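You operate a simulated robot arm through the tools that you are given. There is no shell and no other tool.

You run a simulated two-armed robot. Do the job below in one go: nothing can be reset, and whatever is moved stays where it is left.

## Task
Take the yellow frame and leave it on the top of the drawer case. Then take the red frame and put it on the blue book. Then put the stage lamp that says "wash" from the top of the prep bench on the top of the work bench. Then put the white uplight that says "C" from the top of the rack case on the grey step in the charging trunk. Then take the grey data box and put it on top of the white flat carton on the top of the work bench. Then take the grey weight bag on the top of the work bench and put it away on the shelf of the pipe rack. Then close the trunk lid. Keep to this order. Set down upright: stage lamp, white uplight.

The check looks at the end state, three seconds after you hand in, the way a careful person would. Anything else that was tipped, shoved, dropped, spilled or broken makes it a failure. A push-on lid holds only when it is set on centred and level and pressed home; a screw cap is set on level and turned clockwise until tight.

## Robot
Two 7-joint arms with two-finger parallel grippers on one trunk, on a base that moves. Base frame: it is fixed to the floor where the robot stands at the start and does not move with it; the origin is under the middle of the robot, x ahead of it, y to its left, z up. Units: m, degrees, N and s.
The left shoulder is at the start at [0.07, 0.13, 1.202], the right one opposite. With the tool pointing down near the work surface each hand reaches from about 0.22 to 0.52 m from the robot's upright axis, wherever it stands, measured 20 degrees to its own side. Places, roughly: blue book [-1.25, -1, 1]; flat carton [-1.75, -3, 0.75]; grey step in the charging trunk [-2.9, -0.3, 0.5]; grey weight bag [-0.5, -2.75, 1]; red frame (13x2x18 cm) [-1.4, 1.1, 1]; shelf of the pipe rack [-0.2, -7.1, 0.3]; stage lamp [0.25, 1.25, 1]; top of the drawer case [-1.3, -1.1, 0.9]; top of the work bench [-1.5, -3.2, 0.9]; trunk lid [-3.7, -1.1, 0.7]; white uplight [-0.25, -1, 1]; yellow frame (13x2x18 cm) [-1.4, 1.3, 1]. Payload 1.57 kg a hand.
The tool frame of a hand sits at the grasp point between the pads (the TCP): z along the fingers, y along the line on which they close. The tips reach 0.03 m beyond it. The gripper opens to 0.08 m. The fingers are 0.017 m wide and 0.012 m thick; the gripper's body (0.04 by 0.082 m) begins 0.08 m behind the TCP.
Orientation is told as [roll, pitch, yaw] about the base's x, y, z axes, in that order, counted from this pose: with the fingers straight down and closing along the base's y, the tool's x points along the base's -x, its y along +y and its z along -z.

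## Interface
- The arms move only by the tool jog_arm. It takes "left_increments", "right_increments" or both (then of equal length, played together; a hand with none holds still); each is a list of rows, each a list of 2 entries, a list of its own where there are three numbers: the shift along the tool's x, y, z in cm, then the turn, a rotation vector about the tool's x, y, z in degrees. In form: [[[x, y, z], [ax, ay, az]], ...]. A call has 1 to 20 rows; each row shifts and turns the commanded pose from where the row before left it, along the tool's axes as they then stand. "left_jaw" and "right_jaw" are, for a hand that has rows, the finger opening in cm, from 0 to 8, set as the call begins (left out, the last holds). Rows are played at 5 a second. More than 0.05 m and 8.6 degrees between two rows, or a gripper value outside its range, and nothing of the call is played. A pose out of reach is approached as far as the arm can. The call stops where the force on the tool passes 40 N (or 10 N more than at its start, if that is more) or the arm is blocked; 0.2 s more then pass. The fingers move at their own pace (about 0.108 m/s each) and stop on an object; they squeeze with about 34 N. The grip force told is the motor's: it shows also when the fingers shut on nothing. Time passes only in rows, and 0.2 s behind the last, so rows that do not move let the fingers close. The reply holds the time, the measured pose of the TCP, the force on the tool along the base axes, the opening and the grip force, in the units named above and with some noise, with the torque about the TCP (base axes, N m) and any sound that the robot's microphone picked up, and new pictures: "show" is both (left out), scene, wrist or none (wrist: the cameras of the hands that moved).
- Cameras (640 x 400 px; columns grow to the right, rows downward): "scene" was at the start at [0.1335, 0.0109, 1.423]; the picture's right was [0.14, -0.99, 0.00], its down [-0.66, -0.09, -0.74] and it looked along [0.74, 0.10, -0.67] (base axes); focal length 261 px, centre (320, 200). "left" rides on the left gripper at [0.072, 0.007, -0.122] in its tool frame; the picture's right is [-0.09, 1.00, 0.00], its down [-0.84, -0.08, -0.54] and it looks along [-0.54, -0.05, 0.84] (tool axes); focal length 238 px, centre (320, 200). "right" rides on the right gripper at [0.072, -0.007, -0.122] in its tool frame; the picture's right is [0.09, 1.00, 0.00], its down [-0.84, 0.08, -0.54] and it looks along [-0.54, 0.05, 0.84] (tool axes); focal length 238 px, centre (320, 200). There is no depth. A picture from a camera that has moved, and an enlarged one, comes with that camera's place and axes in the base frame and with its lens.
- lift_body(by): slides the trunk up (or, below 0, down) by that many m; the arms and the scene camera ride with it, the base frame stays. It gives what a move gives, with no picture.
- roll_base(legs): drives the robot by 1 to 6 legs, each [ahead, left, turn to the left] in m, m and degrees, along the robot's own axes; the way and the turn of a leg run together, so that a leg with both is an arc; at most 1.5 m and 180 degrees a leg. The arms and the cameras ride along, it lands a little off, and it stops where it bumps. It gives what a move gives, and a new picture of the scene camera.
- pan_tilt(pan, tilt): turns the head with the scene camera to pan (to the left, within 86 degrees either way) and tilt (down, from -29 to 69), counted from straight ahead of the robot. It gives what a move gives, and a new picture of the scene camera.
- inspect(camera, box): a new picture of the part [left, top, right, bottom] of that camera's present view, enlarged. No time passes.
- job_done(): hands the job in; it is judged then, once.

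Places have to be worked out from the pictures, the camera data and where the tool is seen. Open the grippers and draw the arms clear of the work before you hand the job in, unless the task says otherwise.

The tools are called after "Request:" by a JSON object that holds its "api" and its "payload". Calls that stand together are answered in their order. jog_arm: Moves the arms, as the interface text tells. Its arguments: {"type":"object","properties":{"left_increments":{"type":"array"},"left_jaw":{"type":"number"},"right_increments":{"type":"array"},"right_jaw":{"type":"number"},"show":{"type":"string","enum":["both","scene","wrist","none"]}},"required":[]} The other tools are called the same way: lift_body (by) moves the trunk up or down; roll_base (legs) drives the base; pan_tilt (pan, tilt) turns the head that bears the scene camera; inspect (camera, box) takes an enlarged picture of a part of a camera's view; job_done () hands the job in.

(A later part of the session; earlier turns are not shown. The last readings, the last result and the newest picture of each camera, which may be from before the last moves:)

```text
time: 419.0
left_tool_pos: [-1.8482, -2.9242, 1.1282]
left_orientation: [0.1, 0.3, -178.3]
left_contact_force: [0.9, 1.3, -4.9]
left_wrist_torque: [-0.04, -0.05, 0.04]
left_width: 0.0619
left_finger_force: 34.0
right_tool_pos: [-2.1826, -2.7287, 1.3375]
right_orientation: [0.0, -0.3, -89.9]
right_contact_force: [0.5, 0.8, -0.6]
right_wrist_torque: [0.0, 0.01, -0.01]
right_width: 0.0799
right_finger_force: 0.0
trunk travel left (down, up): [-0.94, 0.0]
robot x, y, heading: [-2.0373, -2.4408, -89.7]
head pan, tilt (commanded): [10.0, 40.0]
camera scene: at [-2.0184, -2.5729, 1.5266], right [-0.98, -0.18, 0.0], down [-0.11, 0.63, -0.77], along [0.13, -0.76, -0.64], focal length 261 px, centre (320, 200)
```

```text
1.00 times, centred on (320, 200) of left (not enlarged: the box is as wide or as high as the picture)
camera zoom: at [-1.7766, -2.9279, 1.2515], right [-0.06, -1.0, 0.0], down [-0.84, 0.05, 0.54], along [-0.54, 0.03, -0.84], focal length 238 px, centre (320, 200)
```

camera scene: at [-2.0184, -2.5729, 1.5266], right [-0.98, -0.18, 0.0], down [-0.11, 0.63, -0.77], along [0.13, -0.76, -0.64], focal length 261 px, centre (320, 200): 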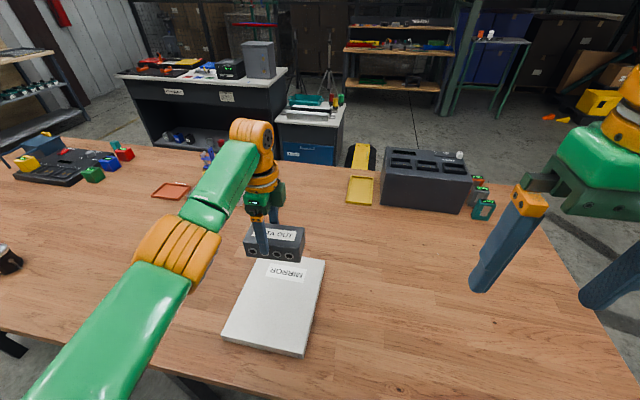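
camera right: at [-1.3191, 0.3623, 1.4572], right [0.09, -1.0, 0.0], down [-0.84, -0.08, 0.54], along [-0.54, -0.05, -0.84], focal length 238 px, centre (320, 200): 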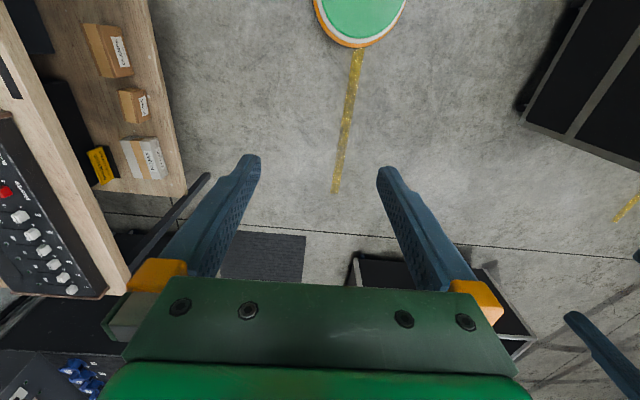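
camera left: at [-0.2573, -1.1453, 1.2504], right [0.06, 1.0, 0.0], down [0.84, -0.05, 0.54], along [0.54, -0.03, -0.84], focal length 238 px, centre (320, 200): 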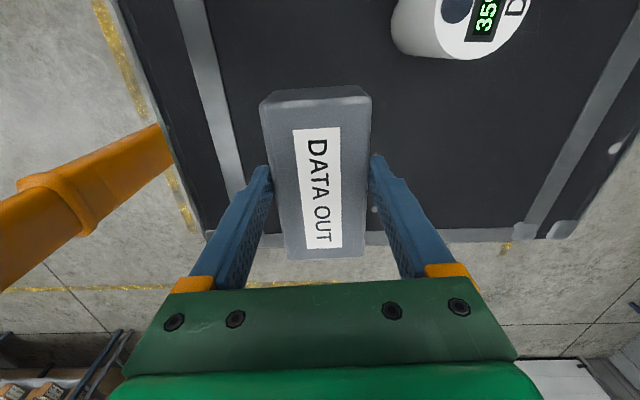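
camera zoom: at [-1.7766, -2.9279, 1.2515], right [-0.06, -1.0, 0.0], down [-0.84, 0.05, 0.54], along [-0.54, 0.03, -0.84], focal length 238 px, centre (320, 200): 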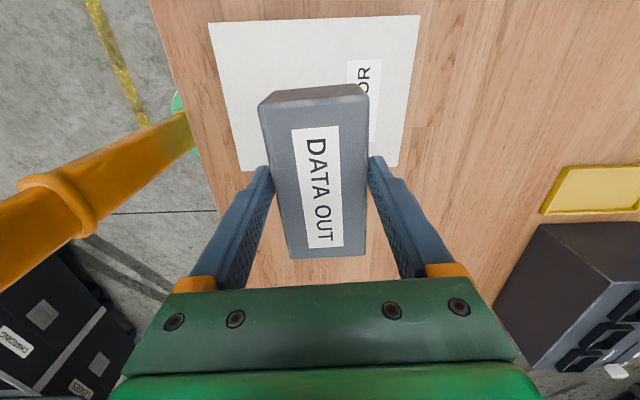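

Box and carton are aligned (carton centre ≈[-1.849, -2.918]). I lower the trunk 13 cm, then the arm 4 cm.

Request:
{"api": "lift_body", "payload": {"by": -0.13}}

Request:
{"api": "jog_arm", "payload": {"left_increments": [[[0, 0, 1.5], [0, 0, 0]], [[0, 0, 1.5], [0, 0, 0]], [[0, 0, 1], [0, 0, 0]], [[0, 0, 0], [0, 0, 0]]]}}

```text
time: 420.6
left_tool_pos: [-1.8485, -2.9259, 0.9972]
left_orientation: [0.0, 0.3, -178.3]
left_contact_force: [0.4, 0.8, -4.9]
left_wrist_torque: [-0.05, -0.05, 0.01]
left_width: 0.0618
left_finger_force: 33.9
right_tool_pos: [-2.1824, -2.7319, 1.2068]
right_orientation: [0.0, -0.2, -89.9]
right_contact_force: [0.7, -0.9, 0.6]
right_wrist_torque: [0.01, -0.02, -0.01]
right_width: 0.0802
right_finger_force: 0.1
trunk travel left (down, up): [-0.81, 0.13]
robot x, y, heading: [-2.0357, -2.4412, -89.9]
head pan, tilt (commanded): [10.0, 40.0]
```

```text
time: 421.6
left_tool_pos: [-1.848, -2.9274, 0.9581]
left_orientation: [-0.1, 0.3, -178.3]
left_contact_force: [0.6, 0.5, -6.0]
left_wrist_torque: [-0.03, -0.06, 0.03]
left_width: 0.0615
left_finger_force: 34.1
right_tool_pos: [-2.1821, -2.7317, 1.2083]
right_orientation: [0.0, -0.2, -89.9]
right_contact_force: [1.1, 0.5, 0.1]
right_wrist_torque: [-0.02, 0.0, 0.01]
right_width: 0.0799
right_finger_force: 0.1
trunk travel left (down, up): [-0.81, 0.13]
robot x, y, heading: [-2.0373, -2.4385, -90.0]
head pan, tilt (commanded): [10.0, 40.0]
camera scene: at [-2.0185, -2.5767, 1.3963], right [-0.98, -0.18, 0.0], down [-0.11, 0.63, -0.77], along [0.13, -0.75, -0.64], focal length 261 px, centre (320, 200)
camera left: at [-1.7766, -2.9317, 1.0801], right [-0.06, -1.0, 0.0], down [-0.84, 0.05, 0.54], along [-0.54, 0.03, -0.84], focal length 238 px, centre (320, 200)
```

scene: 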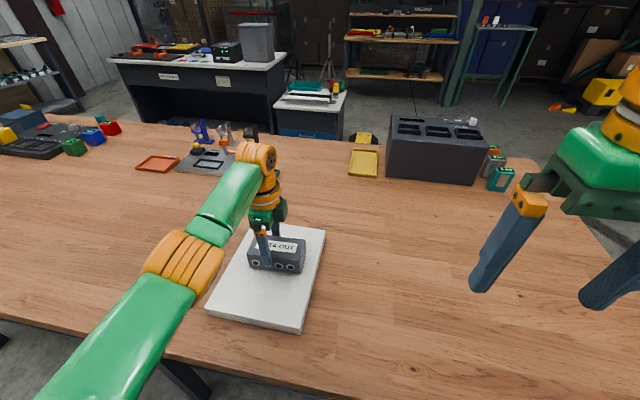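
left: 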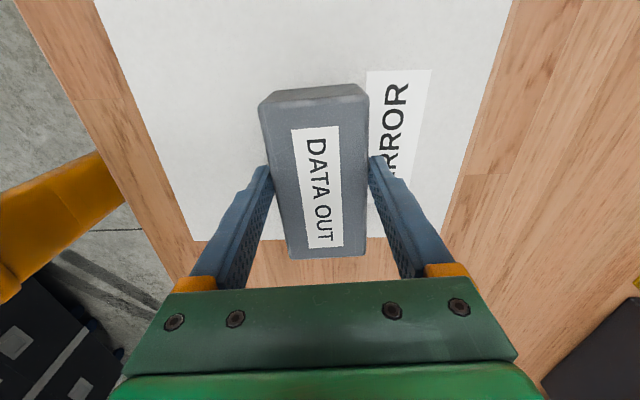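

Looks well placed over the carton. Lower in 0.4 cm steps.

Request:
{"api": "jog_arm", "payload": {"left_increments": [[[0, 0, 0.4], [0, 0, 0]], [[0, 0, 0.4], [0, 0, 0]], [[0, 0, 0.4], [0, 0, 0]], [[0, 0, 0.4], [0, 0, 0]], [[0, 0, 0.4], [0, 0, 0]], [[0, 0, 0], [0, 0, 0]]], "show": "none"}}

Request:
{"api": "jog_arm", "payload": {"left_increments": [[[0, 0, 0.3], [0, 0, 0]], [[0, 0, 0.3], [0, 0, 0]], [[0, 0, 0], [0, 0, 0]]], "show": "none"}}

```text
time: 422.9
left_tool_pos: [-1.85, -2.923, 0.9408]
left_orientation: [0.4, 0.3, -178.3]
left_contact_force: [0.1, -5.8, 25.1]
left_wrist_torque: [0.26, 0.13, -0.01]
left_width: 0.0617
left_finger_force: 34.3
right_tool_pos: [-2.1864, -2.7262, 1.2077]
right_orientation: [0.0, -0.4, -89.9]
right_contact_force: [0.4, 0.0, -0.1]
right_wrist_torque: [0.0, 0.02, 0.02]
right_width: 0.0799
right_finger_force: 0.2
trunk travel left (down, up): [-0.81, 0.13]
robot x, y, heading: [-2.0335, -2.4409, -90.0]
head pan, tilt (commanded): [10.0, 40.0]
```

```text
time: 423.8
left_tool_pos: [-1.851, -2.9213, 0.9371]
left_orientation: [0.5, 0.6, -178.2]
left_contact_force: [3.1, -9.3, 36.5]
left_wrist_torque: [0.27, 0.05, 0.02]
left_width: 0.0615
left_finger_force: 34.2
right_tool_pos: [-2.1863, -2.7246, 1.208]
right_orientation: [0.2, -0.4, -89.9]
right_contact_force: [0.3, -0.6, -0.1]
right_wrist_torque: [0.02, 0.02, 0.02]
right_width: 0.08
right_finger_force: 0.1
trunk travel left (down, up): [-0.81, 0.13]
robot x, y, heading: [-2.0347, -2.4362, -89.7]
head pan, tilt (commanded): [10.0, 40.0]
```

Contact came at ≈0.943 and I'm now pressing 36 N; I ease up 1.1 cm to unload the carton before opening.

Request:
{"api": "jog_arm", "payload": {"left_increments": [[[0, 0, -0.5], [0, 0, 0]], [[0, 0, -0.4], [0, 0, 0]], [[0, 0, 0], [0, 0, 0]]], "show": "wrist"}}

```text
time: 424.6
left_tool_pos: [-1.846, -2.9253, 0.9398]
left_orientation: [-0.1, 0.3, -178.2]
left_contact_force: [0.5, -0.1, -4.8]
left_wrist_torque: [-0.01, -0.06, 0.01]
left_width: 0.062
left_finger_force: 34.1
right_tool_pos: [-2.1826, -2.7309, 1.2063]
right_orientation: [0.0, -0.2, -89.9]
right_contact_force: [-0.6, 0.1, -0.5]
right_wrist_torque: [0.0, 0.0, 0.0]
right_width: 0.0798
right_finger_force: 0.1
trunk travel left (down, up): [-0.81, 0.13]
robot x, y, heading: [-2.0326, -2.4423, -89.7]
head pan, tilt (commanded): [10.0, 40.0]
camera left: at [-1.7759, -2.9299, 1.0629], right [-0.06, -1.0, 0.0], down [-0.84, 0.05, 0.54], along [-0.54, 0.04, -0.84], focal length 238 px, centre (320, 200)
```

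left: 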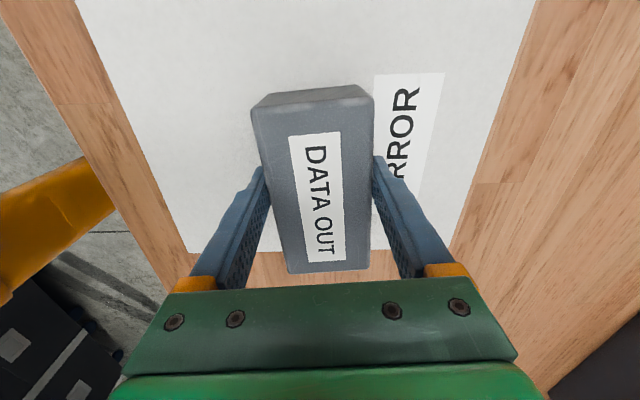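

It hangs free again (the box slipped up slightly in the fingers). Lower 0.2 cm at a time.

Request:
{"api": "jog_arm", "payload": {"left_increments": [[[0, 0, 0.2], [0, 0, 0]], [[0, 0, 0], [0, 0, 0]]], "show": "none"}}

```text
time: 425.1
left_tool_pos: [-1.8475, -2.9254, 0.9373]
left_orientation: [-0.1, 0.3, -178.4]
left_contact_force: [-0.5, 0.0, -5.0]
left_wrist_torque: [-0.04, -0.08, 0.0]
left_width: 0.0617
left_finger_force: 33.9
right_tool_pos: [-2.182, -2.7324, 1.2076]
right_orientation: [0.1, -0.1, -90.0]
right_contact_force: [0.7, 0.8, 0.3]
right_wrist_torque: [0.01, 0.01, -0.03]
right_width: 0.0801
right_finger_force: 0.0
trunk travel left (down, up): [-0.81, 0.13]
robot x, y, heading: [-2.036, -2.4403, -89.8]
head pan, tilt (commanded): [10.0, 40.0]
```

Request:
{"api": "jog_arm", "payload": {"left_increments": [[[0, 0, 0.2], [0, 0, 0]], [[0, 0, 0], [0, 0, 0]]], "show": "none"}}

```text
time: 425.8
left_tool_pos: [-1.8494, -2.9254, 0.936]
left_orientation: [0.1, 0.4, -178.3]
left_contact_force: [-0.2, -0.3, 1.1]
left_wrist_torque: [-0.28, -0.37, -0.05]
left_width: 0.0615
left_finger_force: 34.7
right_tool_pos: [-2.1831, -2.7304, 1.207]
right_orientation: [0.0, -0.2, -90.0]
right_contact_force: [-0.7, -0.7, 0.2]
right_wrist_torque: [-0.01, -0.02, 0.02]
right_width: 0.0801
right_finger_force: 0.1
trunk travel left (down, up): [-0.81, 0.13]
robot x, y, heading: [-2.0323, -2.4408, -90.0]
head pan, tilt (commanded): [10.0, 40.0]
```

The box now rests on the carton (load taken up). Open the fingers.

Request:
{"api": "jog_arm", "payload": {"left_increments": [[[0, 0, 0], [0, 0, 0]], [[0, 0, 0], [0, 0, 0]], [[0, 0, 0], [0, 0, 0]]], "left_jaw": 8, "show": "wrist"}}

```text
time: 426.6
left_tool_pos: [-1.8483, -2.9224, 0.937]
left_orientation: [0.0, 0.3, -178.4]
left_contact_force: [-0.1, -0.9, 0.1]
left_wrist_torque: [-0.03, 0.04, 0.04]
left_width: 0.0798
left_finger_force: 0.1
right_tool_pos: [-2.1827, -2.7303, 1.2077]
right_orientation: [0.0, -0.2, -89.8]
right_contact_force: [-0.9, -0.3, 0.6]
right_wrist_torque: [0.0, 0.02, -0.01]
right_width: 0.0801
right_finger_force: 0.0
trunk travel left (down, up): [-0.81, 0.13]
robot x, y, heading: [-2.038, -2.4373, -90.0]
head pan, tilt (commanded): [10.0, 40.0]
camera left: at [-1.7765, -2.9292, 1.0593], right [-0.06, -1.0, 0.0], down [-0.84, 0.05, 0.54], along [-0.54, 0.03, -0.84], focal length 238 px, centre (320, 200)
```

left: 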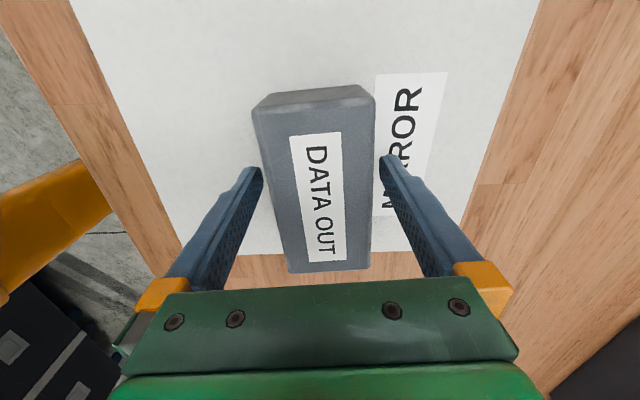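

Released; I raise the trunk 13 cm straight up.

Request:
{"api": "lift_body", "payload": {"by": 0.13}}

Request:
{"api": "pan_tilt", "payload": {"pan": 20, "tilt": 45}}

Request:
{"api": "inspect", "payload": {"camera": "scene", "box": [200, 180, 440, 340]}}

```text
time: 428.1
left_tool_pos: [-1.8474, -2.9237, 1.0661]
left_orientation: [-0.1, 0.3, -178.3]
left_contact_force: [0.3, 0.7, 0.2]
left_wrist_torque: [0.0, 0.0, 0.02]
left_width: 0.0798
left_finger_force: 0.0
right_tool_pos: [-2.1829, -2.7294, 1.3367]
right_orientation: [0.0, -0.2, -89.9]
right_contact_force: [0.2, -0.3, -0.1]
right_wrist_torque: [0.0, 0.0, 0.0]
right_width: 0.0803
right_finger_force: 0.0
trunk travel left (down, up): [-0.94, 0.0]
robot x, y, heading: [-2.0307, -2.4391, -89.8]
head pan, tilt (commanded): [10.0, 40.0]
```

```text
time: 428.9
left_tool_pos: [-1.8484, -2.9249, 1.0662]
left_orientation: [-0.1, 0.3, -178.3]
left_contact_force: [-0.3, -0.4, 0.6]
left_wrist_torque: [0.02, 0.01, 0.01]
left_width: 0.0802
left_finger_force: 0.0
right_tool_pos: [-2.1825, -2.7307, 1.3366]
right_orientation: [0.1, -0.2, -89.9]
right_contact_force: [0.1, 0.6, 0.2]
right_wrist_torque: [-0.01, -0.03, 0.02]
right_width: 0.0801
right_finger_force: 0.0
trunk travel left (down, up): [-0.94, 0.0]
robot x, y, heading: [-2.0357, -2.4434, -89.8]
head pan, tilt (commanded): [20.0, 45.0]
camera scene: at [-2.006, -2.5678, 1.5192], right [-0.94, -0.34, 0.0], down [-0.24, 0.66, -0.71], along [0.24, -0.66, -0.71], focal length 261 px, centre (320, 200)
```

scene: 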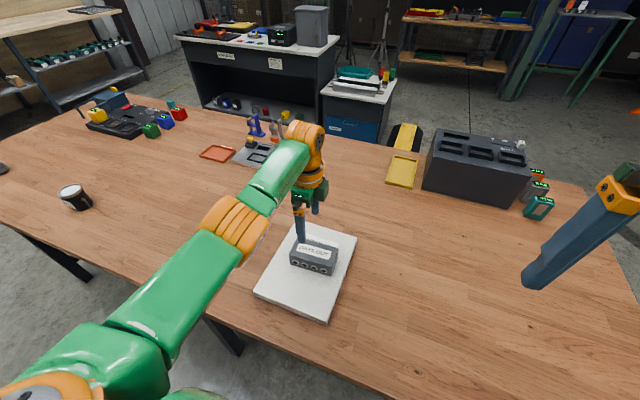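

```text
2.50 times, centred on (320, 260) of scene
camera zoom: at [-2.006, -2.5678, 1.5192], right [-0.94, -0.34, 0.0], down [-0.24, 0.66, -0.71], along [0.24, -0.66, -0.71], focal length 653 px, centre (320, 50)
```

zoom: 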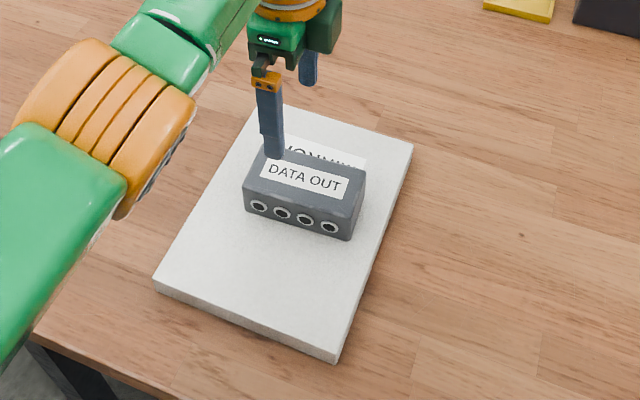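

The DATA box sits on the carton. Next the 1.0 kg weight bag: I back off and move east along the bench to it.

Request:
{"api": "roll_base", "payload": {"legs": [[-0.4, 0, 0], [0, 1.22, 0]]}}

Request:
{"api": "pan_tilt", "payload": {"pan": 15, "tilt": 35}}

Request:
{"api": "inspect", "payload": {"camera": "scene", "box": [160, 130, 400, 290]}}

```text
time: 437.2
left_tool_pos: [-0.6079, -2.5016, 1.0675]
left_orientation: [0.0, 0.4, -176.9]
left_contact_force: [-0.3, 0.2, 0.1]
left_wrist_torque: [0.01, 0.0, -0.01]
left_width: 0.0802
left_finger_force: 0.0
right_tool_pos: [-0.948, -2.3162, 1.337]
right_orientation: [0.0, -0.2, -88.5]
right_contact_force: [-0.8, 1.2, 0.5]
right_wrist_torque: [-0.04, 0.02, 0.01]
right_width: 0.08
right_finger_force: 0.0
trunk travel left (down, up): [-0.94, 0.0]
robot x, y, heading: [-0.8068, -2.0219, -88.8]
head pan, tilt (commanded): [20.0, 45.0]
camera scene: at [-0.7753, -2.148, 1.5192], right [-0.93, -0.37, 0.0], down [-0.26, 0.66, -0.71], along [0.26, -0.66, -0.71], focal length 261 px, centre (320, 200)
```

scene: 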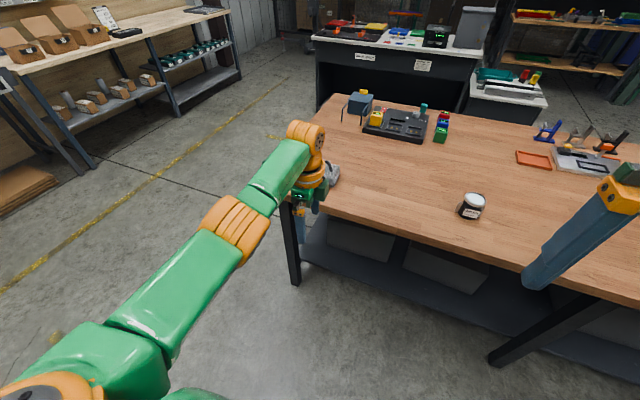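

```text
time: 437.9
left_tool_pos: [-0.6081, -2.501, 1.0668]
left_orientation: [0.0, 0.5, -176.9]
left_contact_force: [-0.4, -0.2, 0.6]
left_wrist_torque: [-0.03, -0.04, 0.01]
left_width: 0.0798
left_finger_force: 0.0
right_tool_pos: [-0.9471, -2.3145, 1.3371]
right_orientation: [0.0, -0.2, -88.6]
right_contact_force: [0.6, 1.0, -0.7]
right_wrist_torque: [0.0, 0.02, 0.01]
right_width: 0.0801
right_finger_force: 0.1
trunk travel left (down, up): [-0.94, 0.0]
robot x, y, heading: [-0.8041, -2.0226, -88.5]
head pan, tilt (commanded): [15.0, 35.0]
camera scene: at [-0.7792, -2.1568, 1.5339], right [-0.96, -0.28, 0.0], down [-0.16, 0.55, -0.82], along [0.23, -0.79, -0.57], focal length 261 px, centre (320, 200)
```

scene: 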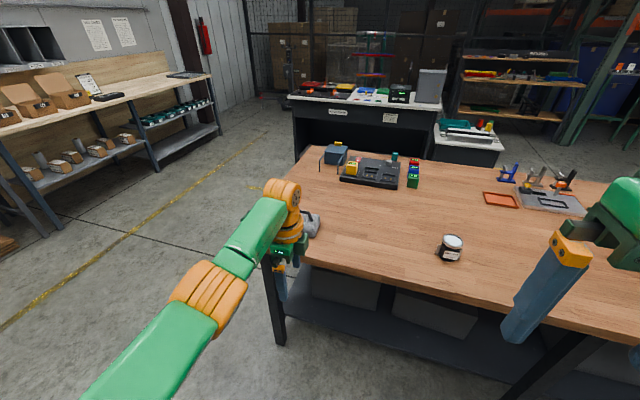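

```text
2.50 times, centred on (280, 210) of scene
camera zoom: at [-0.7792, -2.1568, 1.5339], right [-0.96, -0.28, 0.0], down [-0.16, 0.55, -0.82], along [0.23, -0.79, -0.57], focal length 653 px, centre (420, 175)
```

zoom: 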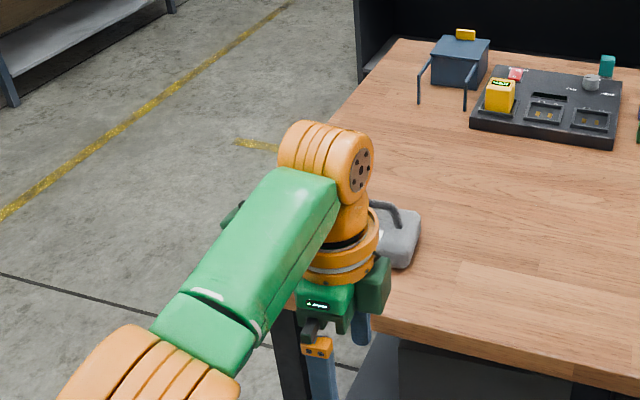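

The bag lies just behind the left wrist (west end ≈x -0.54, y ≈-2.87). I move 0.14 m left and 0.33 m forward to look with the wrist camera.

Request:
{"api": "roll_base", "payload": {"legs": [[0.33, 0.13, -1.4]]}}

Request:
{"api": "inspect", "payload": {"camera": "left", "box": [0, 0, 640, 400]}}

```text
time: 440.2
left_tool_pos: [-0.4841, -2.8283, 1.066]
left_orientation: [0.2, 0.3, -178.0]
left_contact_force: [-0.3, -0.1, 0.1]
left_wrist_torque: [0.01, -0.01, 0.04]
left_width: 0.08
left_finger_force: 0.2
right_tool_pos: [-0.8212, -2.6336, 1.3378]
right_orientation: [0.2, -0.4, -89.8]
right_contact_force: [-0.8, -0.8, 0.6]
right_wrist_torque: [-0.01, -0.01, 0.01]
right_width: 0.08
right_finger_force: 0.1
trunk travel left (down, up): [-0.94, 0.0]
robot x, y, heading: [-0.6711, -2.3464, -89.5]
head pan, tilt (commanded): [15.0, 35.0]
camera scene: at [-0.6491, -2.4787, 1.5344], right [-0.96, -0.26, 0.0], down [-0.15, 0.55, -0.82], along [0.22, -0.79, -0.57], focal length 261 px, centre (320, 200)
```

scene: 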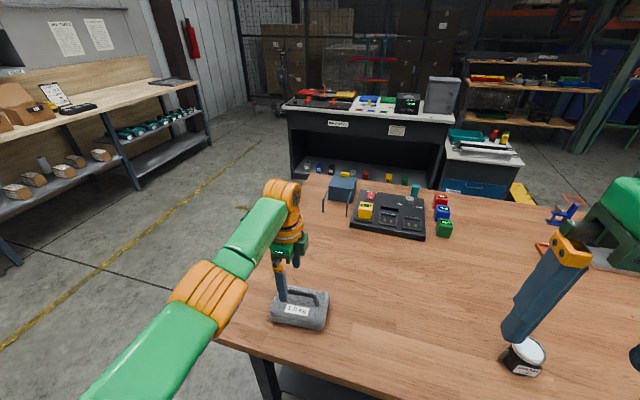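

```text
1.00 times, centred on (320, 200) of left (not enlarged: the box is as wide or as high as the picture)
camera zoom: at [-0.4126, -2.8313, 1.1908], right [-0.06, -1.0, 0.0], down [-0.84, 0.05, 0.54], along [-0.54, 0.03, -0.84], focal length 238 px, centre (320, 200)
```

zoom: 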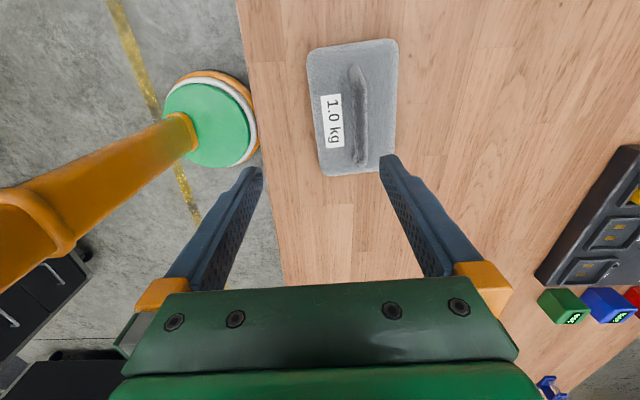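

The handle bar runs along x, centred ≈[-0.48, -2.869], ~1.3 cm thick. I drive forward 4 cm, narrow the jaw to 4.5 cm, and lower the trunk 8 cm.

Request:
{"api": "roll_base", "payload": {"legs": [[0.041, 0, 0]]}}

Request:
{"api": "lift_body", "payload": {"by": -0.07}}

Request:
{"api": "jog_arm", "payload": {"left_increments": [[[0, 0, 0], [0, 0, 0]], [[0, 0, 0], [0, 0, 0]]], "left_jaw": 4.5}}

```text
time: 441.1
left_tool_pos: [-0.4826, -2.8637, 1.07]
left_orientation: [0.4, 0.3, -178.0]
left_contact_force: [0.6, 1.6, 0.7]
left_wrist_torque: [-0.07, -0.03, 0.03]
left_width: 0.0804
left_finger_force: 0.1
right_tool_pos: [-0.818, -2.6678, 1.3393]
right_orientation: [-0.1, -0.6, -89.7]
right_contact_force: [0.1, 0.9, 1.2]
right_wrist_torque: [-0.09, -0.01, 0.01]
right_width: 0.0802
right_finger_force: 0.0
trunk travel left (down, up): [-0.94, 0.0]
robot x, y, heading: [-0.6673, -2.3834, -89.7]
head pan, tilt (commanded): [15.0, 35.0]
camera scene: at [-0.6474, -2.5125, 1.5349], right [-0.96, -0.27, 0.0], down [-0.15, 0.55, -0.82], along [0.22, -0.79, -0.57], focal length 261 px, centre (320, 200)
```

scene: 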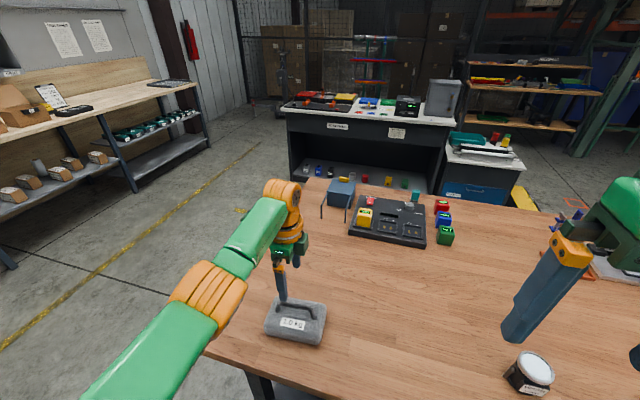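

```text
time: 442.1
left_tool_pos: [-0.4825, -2.8698, 0.9965]
left_orientation: [0.0, 0.3, -178.0]
left_contact_force: [-0.2, -0.7, -1.3]
left_wrist_torque: [-0.04, -0.02, 0.02]
left_width: 0.0798
left_finger_force: 0.0
right_tool_pos: [-0.8202, -2.6778, 1.2656]
right_orientation: [0.0, -0.2, -89.6]
right_contact_force: [0.4, -0.3, -0.4]
right_wrist_torque: [0.0, 0.01, 0.0]
right_width: 0.0799
right_finger_force: 0.1
trunk travel left (down, up): [-0.87, 0.07]
robot x, y, heading: [-0.6689, -2.3855, -89.6]
head pan, tilt (commanded): [15.0, 35.0]
```

```text
time: 442.7
left_tool_pos: [-0.4828, -2.8704, 0.9959]
left_orientation: [0.0, 0.3, -178.0]
left_contact_force: [0.3, -0.4, 0.1]
left_wrist_torque: [0.03, 0.01, 0.0]
left_width: 0.0452
left_finger_force: 0.0
right_tool_pos: [-0.8176, -2.6779, 1.267]
right_orientation: [-0.1, -0.2, -89.5]
right_contact_force: [0.6, 0.5, 0.5]
right_wrist_torque: [-0.05, -0.01, -0.03]
right_width: 0.0803
right_finger_force: 0.0
trunk travel left (down, up): [-0.87, 0.07]
robot x, y, heading: [-0.6704, -2.3877, -89.6]
head pan, tilt (commanded): [15.0, 35.0]
camera scene: at [-0.6475, -2.5228, 1.464], right [-0.96, -0.27, 0.0], down [-0.15, 0.55, -0.82], along [0.22, -0.79, -0.57], focal length 261 px, centre (320, 200)
camera left: at [-0.411, -2.8743, 1.1191], right [-0.06, -1.0, 0.0], down [-0.84, 0.05, 0.54], along [-0.54, 0.03, -0.84], focal length 238 px, centre (320, 200)
```

scene: 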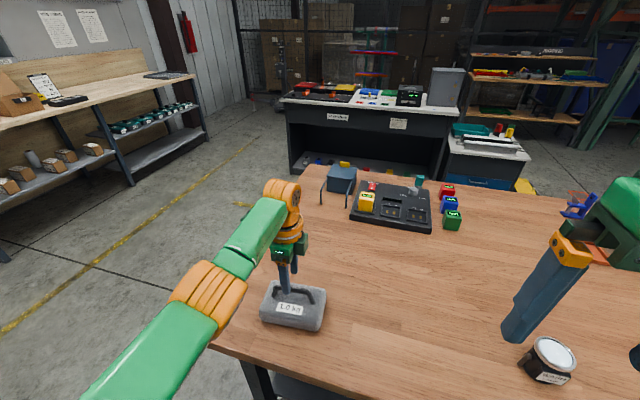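
left: 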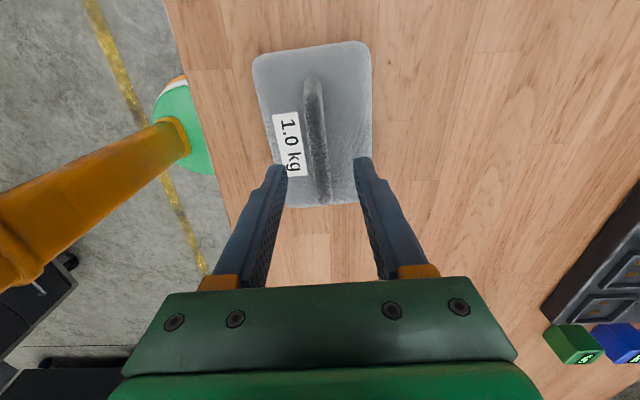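

The handle top is at z≈0.931 by triangulation and well centred. I descend 5.5 cm with a small x correction.

Request:
{"api": "jog_arm", "payload": {"left_increments": [[[0.8, 0, 2], [0, 0, 0]], [[0, 0, 2], [0, 0, 0]], [[0, 0, 1.5], [0, 0, 0]], [[0, 0, 0], [0, 0, 0]]], "show": "wrist"}}

```text
time: 443.7
left_tool_pos: [-0.4753, -2.8704, 0.9415]
left_orientation: [0.2, 0.3, -178.0]
left_contact_force: [-0.2, -0.2, -0.2]
left_wrist_torque: [0.0, -0.01, -0.02]
left_width: 0.0452
left_finger_force: 0.1
right_tool_pos: [-0.8189, -2.6761, 1.2675]
right_orientation: [0.0, -0.3, -89.6]
right_contact_force: [-0.4, -0.2, 0.5]
right_wrist_torque: [0.03, 0.01, 0.01]
right_width: 0.0799
right_finger_force: 0.1
trunk travel left (down, up): [-0.87, 0.07]
robot x, y, heading: [-0.6713, -2.3836, -89.3]
head pan, tilt (commanded): [15.0, 35.0]
camera left: at [-0.4031, -2.8741, 1.065], right [-0.06, -1.0, 0.0], down [-0.84, 0.05, 0.54], along [-0.54, 0.03, -0.84], focal length 238 px, centre (320, 200)
```

left: 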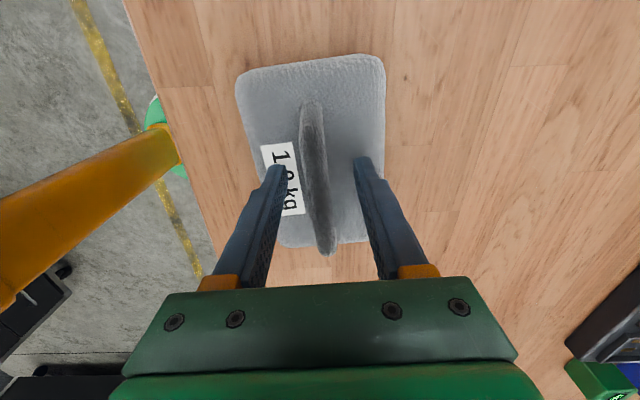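

Fingers straddle the bar. Lower 0.5 cm more, then close.

Request:
{"api": "jog_arm", "payload": {"left_increments": [[[0, 0, 0.5], [0, 0, 0]], [[0, 0, 0], [0, 0, 0]]], "show": "none"}}

Request:
{"api": "jog_arm", "payload": {"left_increments": [[[0, 0, 0], [0, 0, 0]], [[0, 0, 0], [0, 0, 0]], [[0, 0, 0], [0, 0, 0]]], "left_jaw": 0, "show": "wrist"}}

```text
time: 444.3
left_tool_pos: [-0.4744, -2.8701, 0.9369]
left_orientation: [0.2, 0.4, -178.0]
left_contact_force: [-0.5, -0.6, 0.6]
left_wrist_torque: [0.0, 0.01, 0.0]
left_width: 0.0448
left_finger_force: 0.0
right_tool_pos: [-0.8187, -2.6774, 1.2675]
right_orientation: [0.0, -0.3, -89.7]
right_contact_force: [0.1, -0.3, -0.3]
right_wrist_torque: [0.0, 0.03, -0.02]
right_width: 0.0799
right_finger_force: 0.0
trunk travel left (down, up): [-0.87, 0.07]
robot x, y, heading: [-0.6692, -2.3871, -89.6]
head pan, tilt (commanded): [15.0, 35.0]
```

```text
time: 445.1
left_tool_pos: [-0.4738, -2.8698, 0.9369]
left_orientation: [0.1, 0.4, -178.0]
left_contact_force: [-0.5, -0.3, -0.1]
left_wrist_torque: [-0.02, 0.13, 0.49]
left_width: 0.0139
left_finger_force: 30.0
right_tool_pos: [-0.8184, -2.6771, 1.2667]
right_orientation: [0.1, -0.1, -89.6]
right_contact_force: [0.1, -0.4, 0.0]
right_wrist_torque: [0.0, 0.0, 0.04]
right_width: 0.08
right_finger_force: 0.0
trunk travel left (down, up): [-0.87, 0.07]
robot x, y, heading: [-0.6713, -2.3874, -89.6]
head pan, tilt (commanded): [15.0, 35.0]
camera left: at [-0.403, -2.8733, 1.0602], right [-0.06, -1.0, 0.0], down [-0.84, 0.05, 0.54], along [-0.53, 0.03, -0.84], focal length 238 px, centre (320, 200)
```

left: 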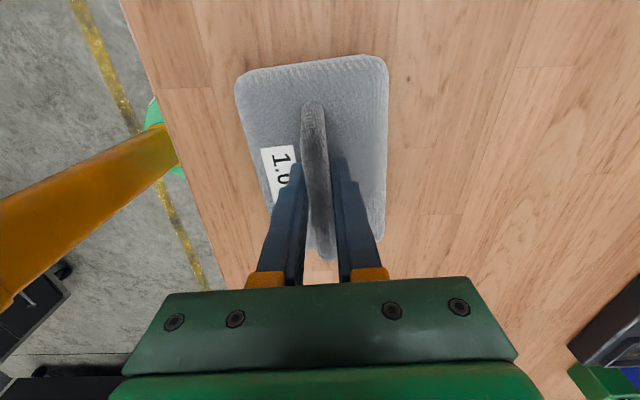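

Handle gripped (1.39 cm). Lift with the trunk 7 cm and check.

Request:
{"api": "lift_body", "payload": {"by": 0.07}}

Request:
{"api": "jog_arm", "payload": {"left_increments": [[[0, 0, -2], [0, 0, 0]], [[0, 0, -2], [0, 0, 0]], [[0, 0, -2], [0, 0, 0]], [[0, 0, 0], [0, 0, 0]]]}}

```text
time: 446.2
left_tool_pos: [-0.4737, -2.872, 1.0061]
left_orientation: [-0.1, 0.4, -177.9]
left_contact_force: [-0.2, -0.1, -9.9]
left_wrist_torque: [0.0, -0.09, 0.01]
left_width: 0.0135
left_finger_force: 29.5
right_tool_pos: [-0.817, -2.6797, 1.3358]
right_orientation: [-0.2, -0.1, -89.6]
right_contact_force: [0.7, -1.5, -0.1]
right_wrist_torque: [0.01, 0.0, -0.01]
right_width: 0.08
right_finger_force: 0.1
trunk travel left (down, up): [-0.94, 0.0]
robot x, y, heading: [-0.6733, -2.3851, -89.7]
head pan, tilt (commanded): [15.0, 35.0]
```

```text
time: 447.2
left_tool_pos: [-0.4755, -2.8722, 1.0638]
left_orientation: [-0.1, 0.4, -178.0]
left_contact_force: [-0.1, 0.3, -10.6]
left_wrist_torque: [-0.01, -0.11, 0.03]
left_width: 0.0137
left_finger_force: 29.9
right_tool_pos: [-0.8176, -2.6799, 1.3367]
right_orientation: [-0.1, 0.0, -89.6]
right_contact_force: [0.2, -0.2, -0.2]
right_wrist_torque: [0.01, -0.03, 0.01]
right_width: 0.0798
right_finger_force: 0.0
trunk travel left (down, up): [-0.94, 0.0]
robot x, y, heading: [-0.6737, -2.3891, -89.4]
head pan, tilt (commanded): [15.0, 35.0]
camera scene: at [-0.6462, -2.5256, 1.5336], right [-0.96, -0.27, 0.0], down [-0.15, 0.56, -0.82], along [0.22, -0.79, -0.58], focal length 261 px, centre (320, 200)
camera left: at [-0.4031, -2.8759, 1.1878], right [-0.06, -1.0, 0.0], down [-0.84, 0.05, 0.54], along [-0.54, 0.03, -0.84], focal length 238 px, centre (320, 200)
```

scene: 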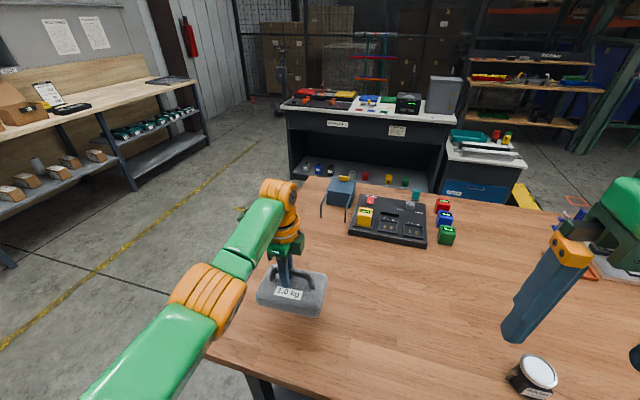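
left: 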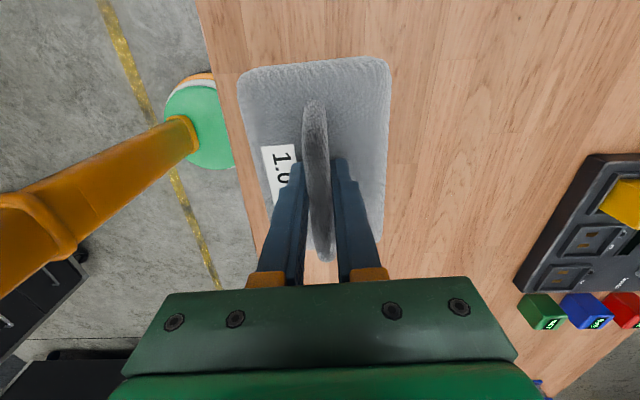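

The bag is held (≈10 N). I back off and move east into the aisle to look south toward the pipe rack.

Request:
{"api": "roll_base", "payload": {"legs": [[-0.3, 0, 0], [0, 1.0, 0]]}}

Request:
{"api": "pan_tilt", "payload": {"pan": -5, "tilt": 18}}

Request:
{"api": "inspect", "payload": {"camera": "scene", "box": [200, 60, 480, 240]}}

```text
time: 454.0
left_tool_pos: [0.5133, -2.5627, 1.0649]
left_orientation: [-0.1, 0.6, -177.5]
left_contact_force: [0.0, -0.9, -10.2]
left_wrist_torque: [0.01, -0.1, -0.02]
left_width: 0.0137
left_finger_force: 30.4
right_tool_pos: [0.1675, -2.373, 1.3371]
right_orientation: [0.0, -0.1, -89.2]
right_contact_force: [-0.2, -0.1, 0.3]
right_wrist_torque: [-0.02, -0.01, -0.02]
right_width: 0.0798
right_finger_force: 0.0
trunk travel left (down, up): [-0.94, 0.0]
robot x, y, heading: [0.314, -2.0771, -89.0]
head pan, tilt (commanded): [15.0, 35.0]
camera scene: at [0.3377, -2.218, 1.5337], right [-0.96, -0.27, 0.0], down [-0.16, 0.55, -0.82], along [0.22, -0.79, -0.58], focal length 261 px, centre (320, 200)
```

scene: 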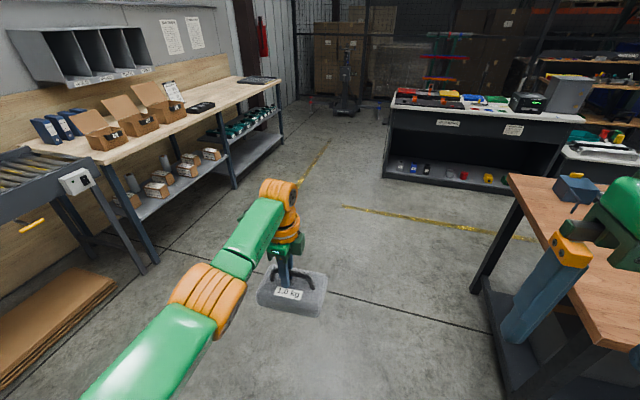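

```text
time: 454.8
left_tool_pos: [0.5127, -2.5619, 1.0644]
left_orientation: [0.0, 0.4, -177.5]
left_contact_force: [-0.4, -0.4, -9.9]
left_wrist_torque: [-0.02, -0.1, 0.03]
left_width: 0.0137
left_finger_force: 30.4
right_tool_pos: [0.1704, -2.3739, 1.3368]
right_orientation: [0.0, -0.1, -89.0]
right_contact_force: [-0.2, 0.3, 0.5]
right_wrist_torque: [0.01, 0.01, 0.01]
right_width: 0.0797
right_finger_force: 0.0
trunk travel left (down, up): [-0.94, 0.0]
robot x, y, heading: [0.3105, -2.0759, -88.9]
head pan, tilt (commanded): [-5.0, 18.0]
camera scene: at [0.3085, -2.2263, 1.5607], right [-1.0, 0.07, 0.0], down [0.02, 0.31, -0.95], along [-0.07, -0.95, -0.31], focal length 261 px, centre (320, 200)
```

scene: 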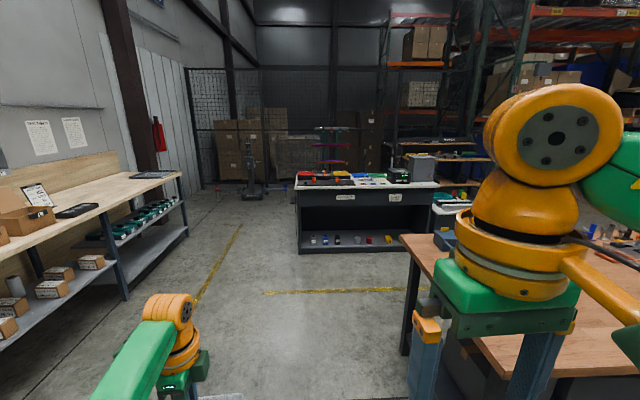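

```text
2.22 times, centred on (340, 150) of scene
camera zoom: at [0.3085, -2.2263, 1.5607], right [-1.0, 0.07, 0.0], down [0.02, 0.31, -0.95], along [-0.07, -0.95, -0.31], focal length 580 px, centre (276, 311)
```

zoom: 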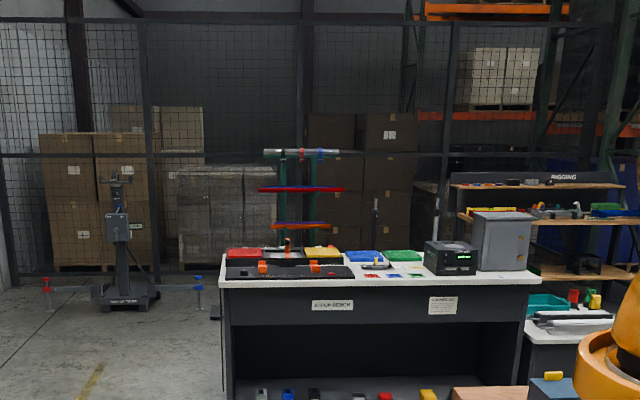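

The pipe rack stands behind the black counter (≈[-0.26, -7.1]). The aisle east of the counter is clear; I drive down it at x≈1.0 to y≈-5.9.

Request:
{"api": "roll_base", "payload": {"legs": [[0, 0.7, -1.0], [1.5, 0, 0], [1.5, 0, 0], [0.8, 0, 0]]}}

Request:
{"api": "pan_tilt", "payload": {"pan": -30, "tilt": 25}}

```text
time: 476.6
left_tool_pos: [1.1264, -6.3807, 1.0654]
left_orientation: [0.0, 0.4, -179.7]
left_contact_force: [-0.3, 0.2, -10.0]
left_wrist_torque: [0.03, -0.1, 0.01]
left_width: 0.0137
left_finger_force: 30.1
right_tool_pos: [0.788, -6.1791, 1.3371]
right_orientation: [-0.1, -0.2, -91.2]
right_contact_force: [0.5, 0.6, 0.0]
right_wrist_torque: [0.0, 0.01, -0.02]
right_width: 0.0801
right_finger_force: 0.1
trunk travel left (down, up): [-0.94, 0.0]
robot x, y, heading: [0.9437, -5.8916, -91.1]
head pan, tilt (commanded): [-5.0, 18.0]
camera scene: at [0.9337, -6.0366, 1.561], right [-0.99, 0.11, 0.0], down [0.03, 0.31, -0.95], along [-0.1, -0.94, -0.31], focal length 261 px, centre (320, 200)
```

scene: 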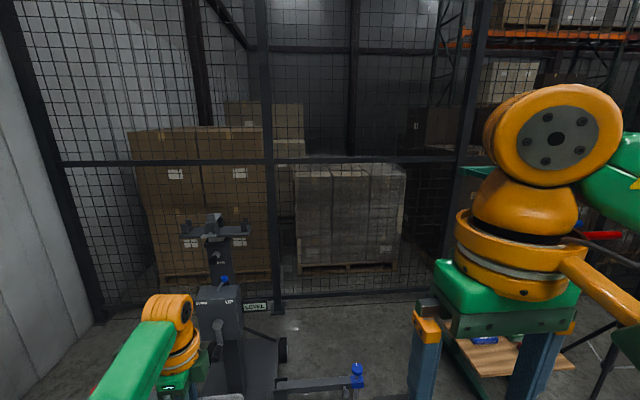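

```text
time: 477.5
left_tool_pos: [1.1266, -6.3825, 1.0653]
left_orientation: [0.0, 0.4, -179.7]
left_contact_force: [0.1, 0.5, -9.2]
left_wrist_torque: [0.01, -0.08, 0.01]
left_width: 0.0137
left_finger_force: 30.1
right_tool_pos: [0.7888, -6.181, 1.3368]
right_orientation: [0.0, -0.1, -91.3]
right_contact_force: [0.0, 1.0, 0.5]
right_wrist_torque: [-0.03, 0.03, 0.0]
right_width: 0.0799
right_finger_force: 0.0
trunk travel left (down, up): [-0.94, 0.0]
robot x, y, heading: [0.9455, -5.8896, -91.7]
head pan, tilt (commanded): [-30.0, 25.0]
camera scene: at [0.8961, -6.0248, 1.5495], right [-0.85, 0.52, 0.0], down [0.22, 0.36, -0.91], along [-0.47, -0.77, -0.42], focal length 261 px, centre (320, 200)
```

scene: 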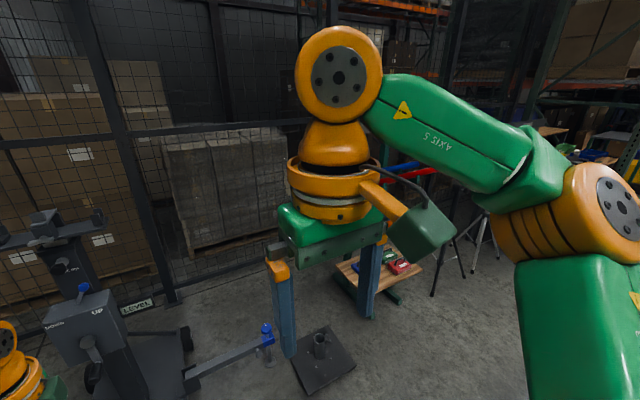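

I see a crank stand to the left, and the pipe rack's wooden shelf at ≈[-0.19, -7.05, 0.3] with boxes on it. I strafe right 1.1 m to stand in front of it.

Request:
{"api": "roll_base", "payload": {"legs": [[0, -1.15, 1.5]]}}

Request:
{"api": "pan_tilt", "payload": {"pan": 8, "tilt": 40}}

```text
time: 483.4
left_tool_pos: [-0.0096, -6.3684, 1.0643]
left_orientation: [-0.2, 0.3, -177.9]
left_contact_force: [0.1, -0.7, -10.0]
left_wrist_torque: [0.0, -0.1, 0.01]
left_width: 0.0138
left_finger_force: 29.9
right_tool_pos: [-0.3514, -6.176, 1.337]
right_orientation: [-0.1, -0.1, -89.6]
right_contact_force: [0.0, -0.7, -0.4]
right_wrist_torque: [-0.02, 0.02, -0.02]
right_width: 0.0798
right_finger_force: 0.1
trunk travel left (down, up): [-0.94, 0.0]
robot x, y, heading: [-0.2104, -5.8868, -89.4]
head pan, tilt (commanded): [-30.0, 25.0]
camera scene: at [-0.25, -6.0179, 1.5495], right [-0.87, 0.49, 0.0], down [0.21, 0.37, -0.91], along [-0.45, -0.79, -0.42], focal length 261 px, centre (320, 200)
```

scene: 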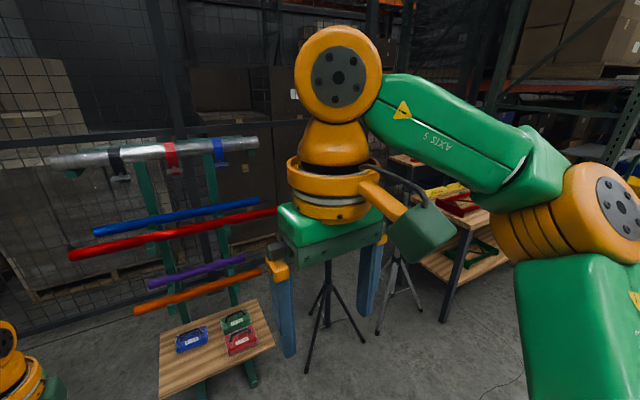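

```text
time: 484.4
left_tool_pos: [-0.0108, -6.3675, 1.0645]
left_orientation: [0.0, 0.4, -177.9]
left_contact_force: [-0.7, 0.1, -10.3]
left_wrist_torque: [0.0, -0.08, -0.04]
left_width: 0.0137
left_finger_force: 30.1
right_tool_pos: [-0.3539, -6.1765, 1.3368]
right_orientation: [0.1, -0.1, -89.5]
right_contact_force: [-0.2, -0.3, 0.3]
right_wrist_torque: [-0.03, -0.01, 0.01]
right_width: 0.08
right_finger_force: 0.1
trunk travel left (down, up): [-0.94, 0.0]
robot x, y, heading: [-0.2069, -5.8807, -89.3]
head pan, tilt (commanded): [8.0, 40.0]
camera scene: at [-0.1939, -6.0217, 1.5261], right [-0.99, -0.15, 0.0], down [-0.1, 0.64, -0.76], along [0.11, -0.76, -0.64], focal length 261 px, centre (320, 200)
```

scene: 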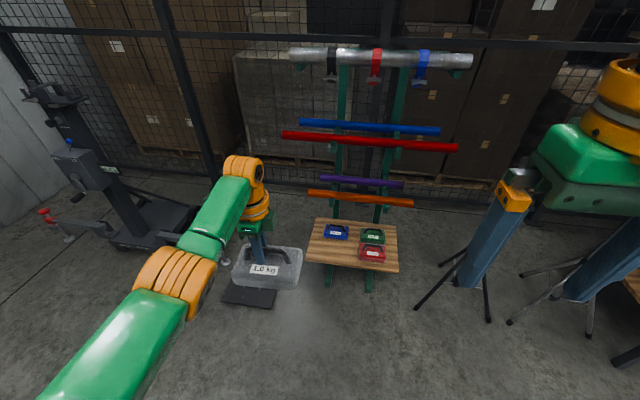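

I enlarge the shelf to find the free area.

Request:
{"api": "inspect", "payload": {"camera": "scene", "box": [270, 170, 430, 290]}}

```text
3.33 times, centred on (350, 230) of scene
camera zoom: at [-0.1939, -6.0217, 1.5261], right [-0.99, -0.15, 0.0], down [-0.1, 0.64, -0.76], along [0.11, -0.76, -0.64], focal length 870 px, centre (220, 100)
```

zoom: 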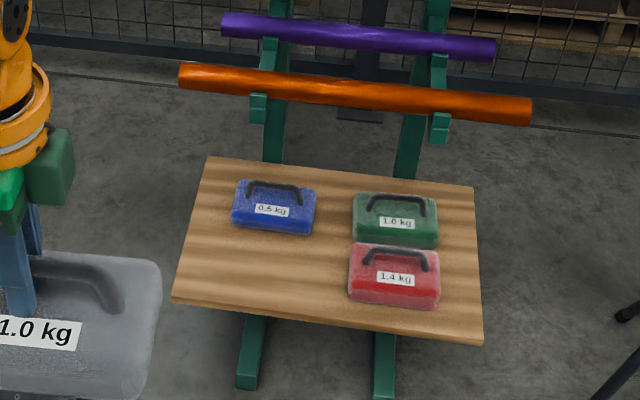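

The shelf has a free front-left area (≈x -0.28…0.02, y -6.93…-7.09) in front of the small blue bag. I lower the trunk 0.45 m here and take a second view to fix the shelf's height.

Request:
{"api": "lift_body", "payload": {"by": -0.45}}

Request:
{"api": "pan_tilt", "payload": {"pan": -5, "tilt": 35}}

Request:
{"api": "inspect", "payload": {"camera": "scene", "box": [200, 150, 420, 300]}}

```text
refused: -0.45 is not a number from -0.4 to 0.4
```

```text
time: 485.2
left_tool_pos: [-0.0118, -6.3673, 1.0638]
left_orientation: [-0.1, 0.4, -177.9]
left_contact_force: [-0.5, -0.1, -9.0]
left_wrist_torque: [0.03, -0.1, -0.01]
left_width: 0.0137
left_finger_force: 30.1
right_tool_pos: [-0.3529, -6.1777, 1.3368]
right_orientation: [0.0, -0.1, -89.5]
right_contact_force: [0.5, 0.1, 0.5]
right_wrist_torque: [-0.01, 0.0, -0.04]
right_width: 0.08
right_finger_force: 0.1
trunk travel left (down, up): [-0.94, 0.0]
robot x, y, heading: [-0.2082, -5.881, -89.3]
head pan, tilt (commanded): [-5.0, 35.0]
camera scene: at [-0.2132, -6.0255, 1.5336], right [-1.0, 0.08, 0.0], down [0.04, 0.57, -0.82], along [-0.06, -0.82, -0.58], focal length 261 px, centre (320, 200)
```

scene: 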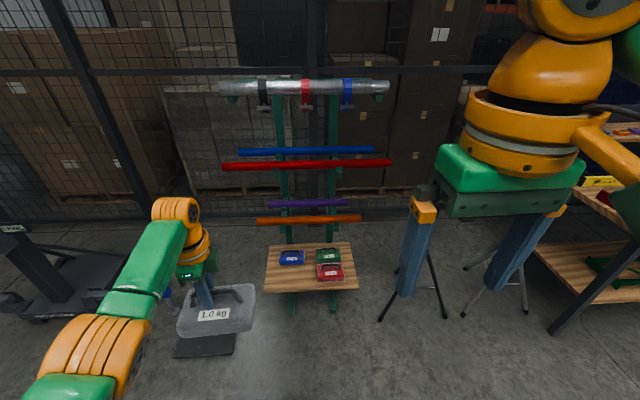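

```text
2.67 times, centred on (310, 225) of scene
camera zoom: at [-0.2132, -6.0255, 1.5336], right [-1.0, 0.08, 0.0], down [0.04, 0.57, -0.82], along [-0.06, -0.82, -0.58], focal length 696 px, centre (347, 133)
```

zoom: 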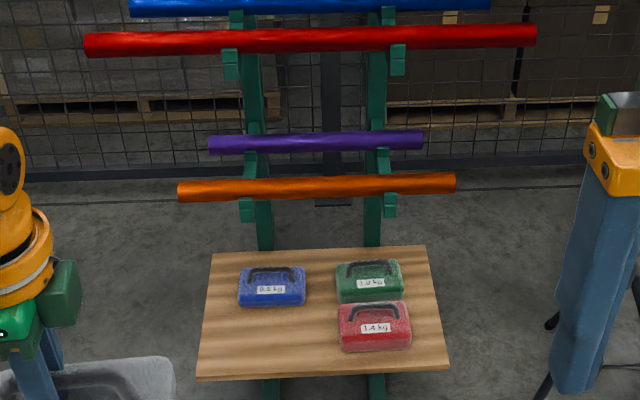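

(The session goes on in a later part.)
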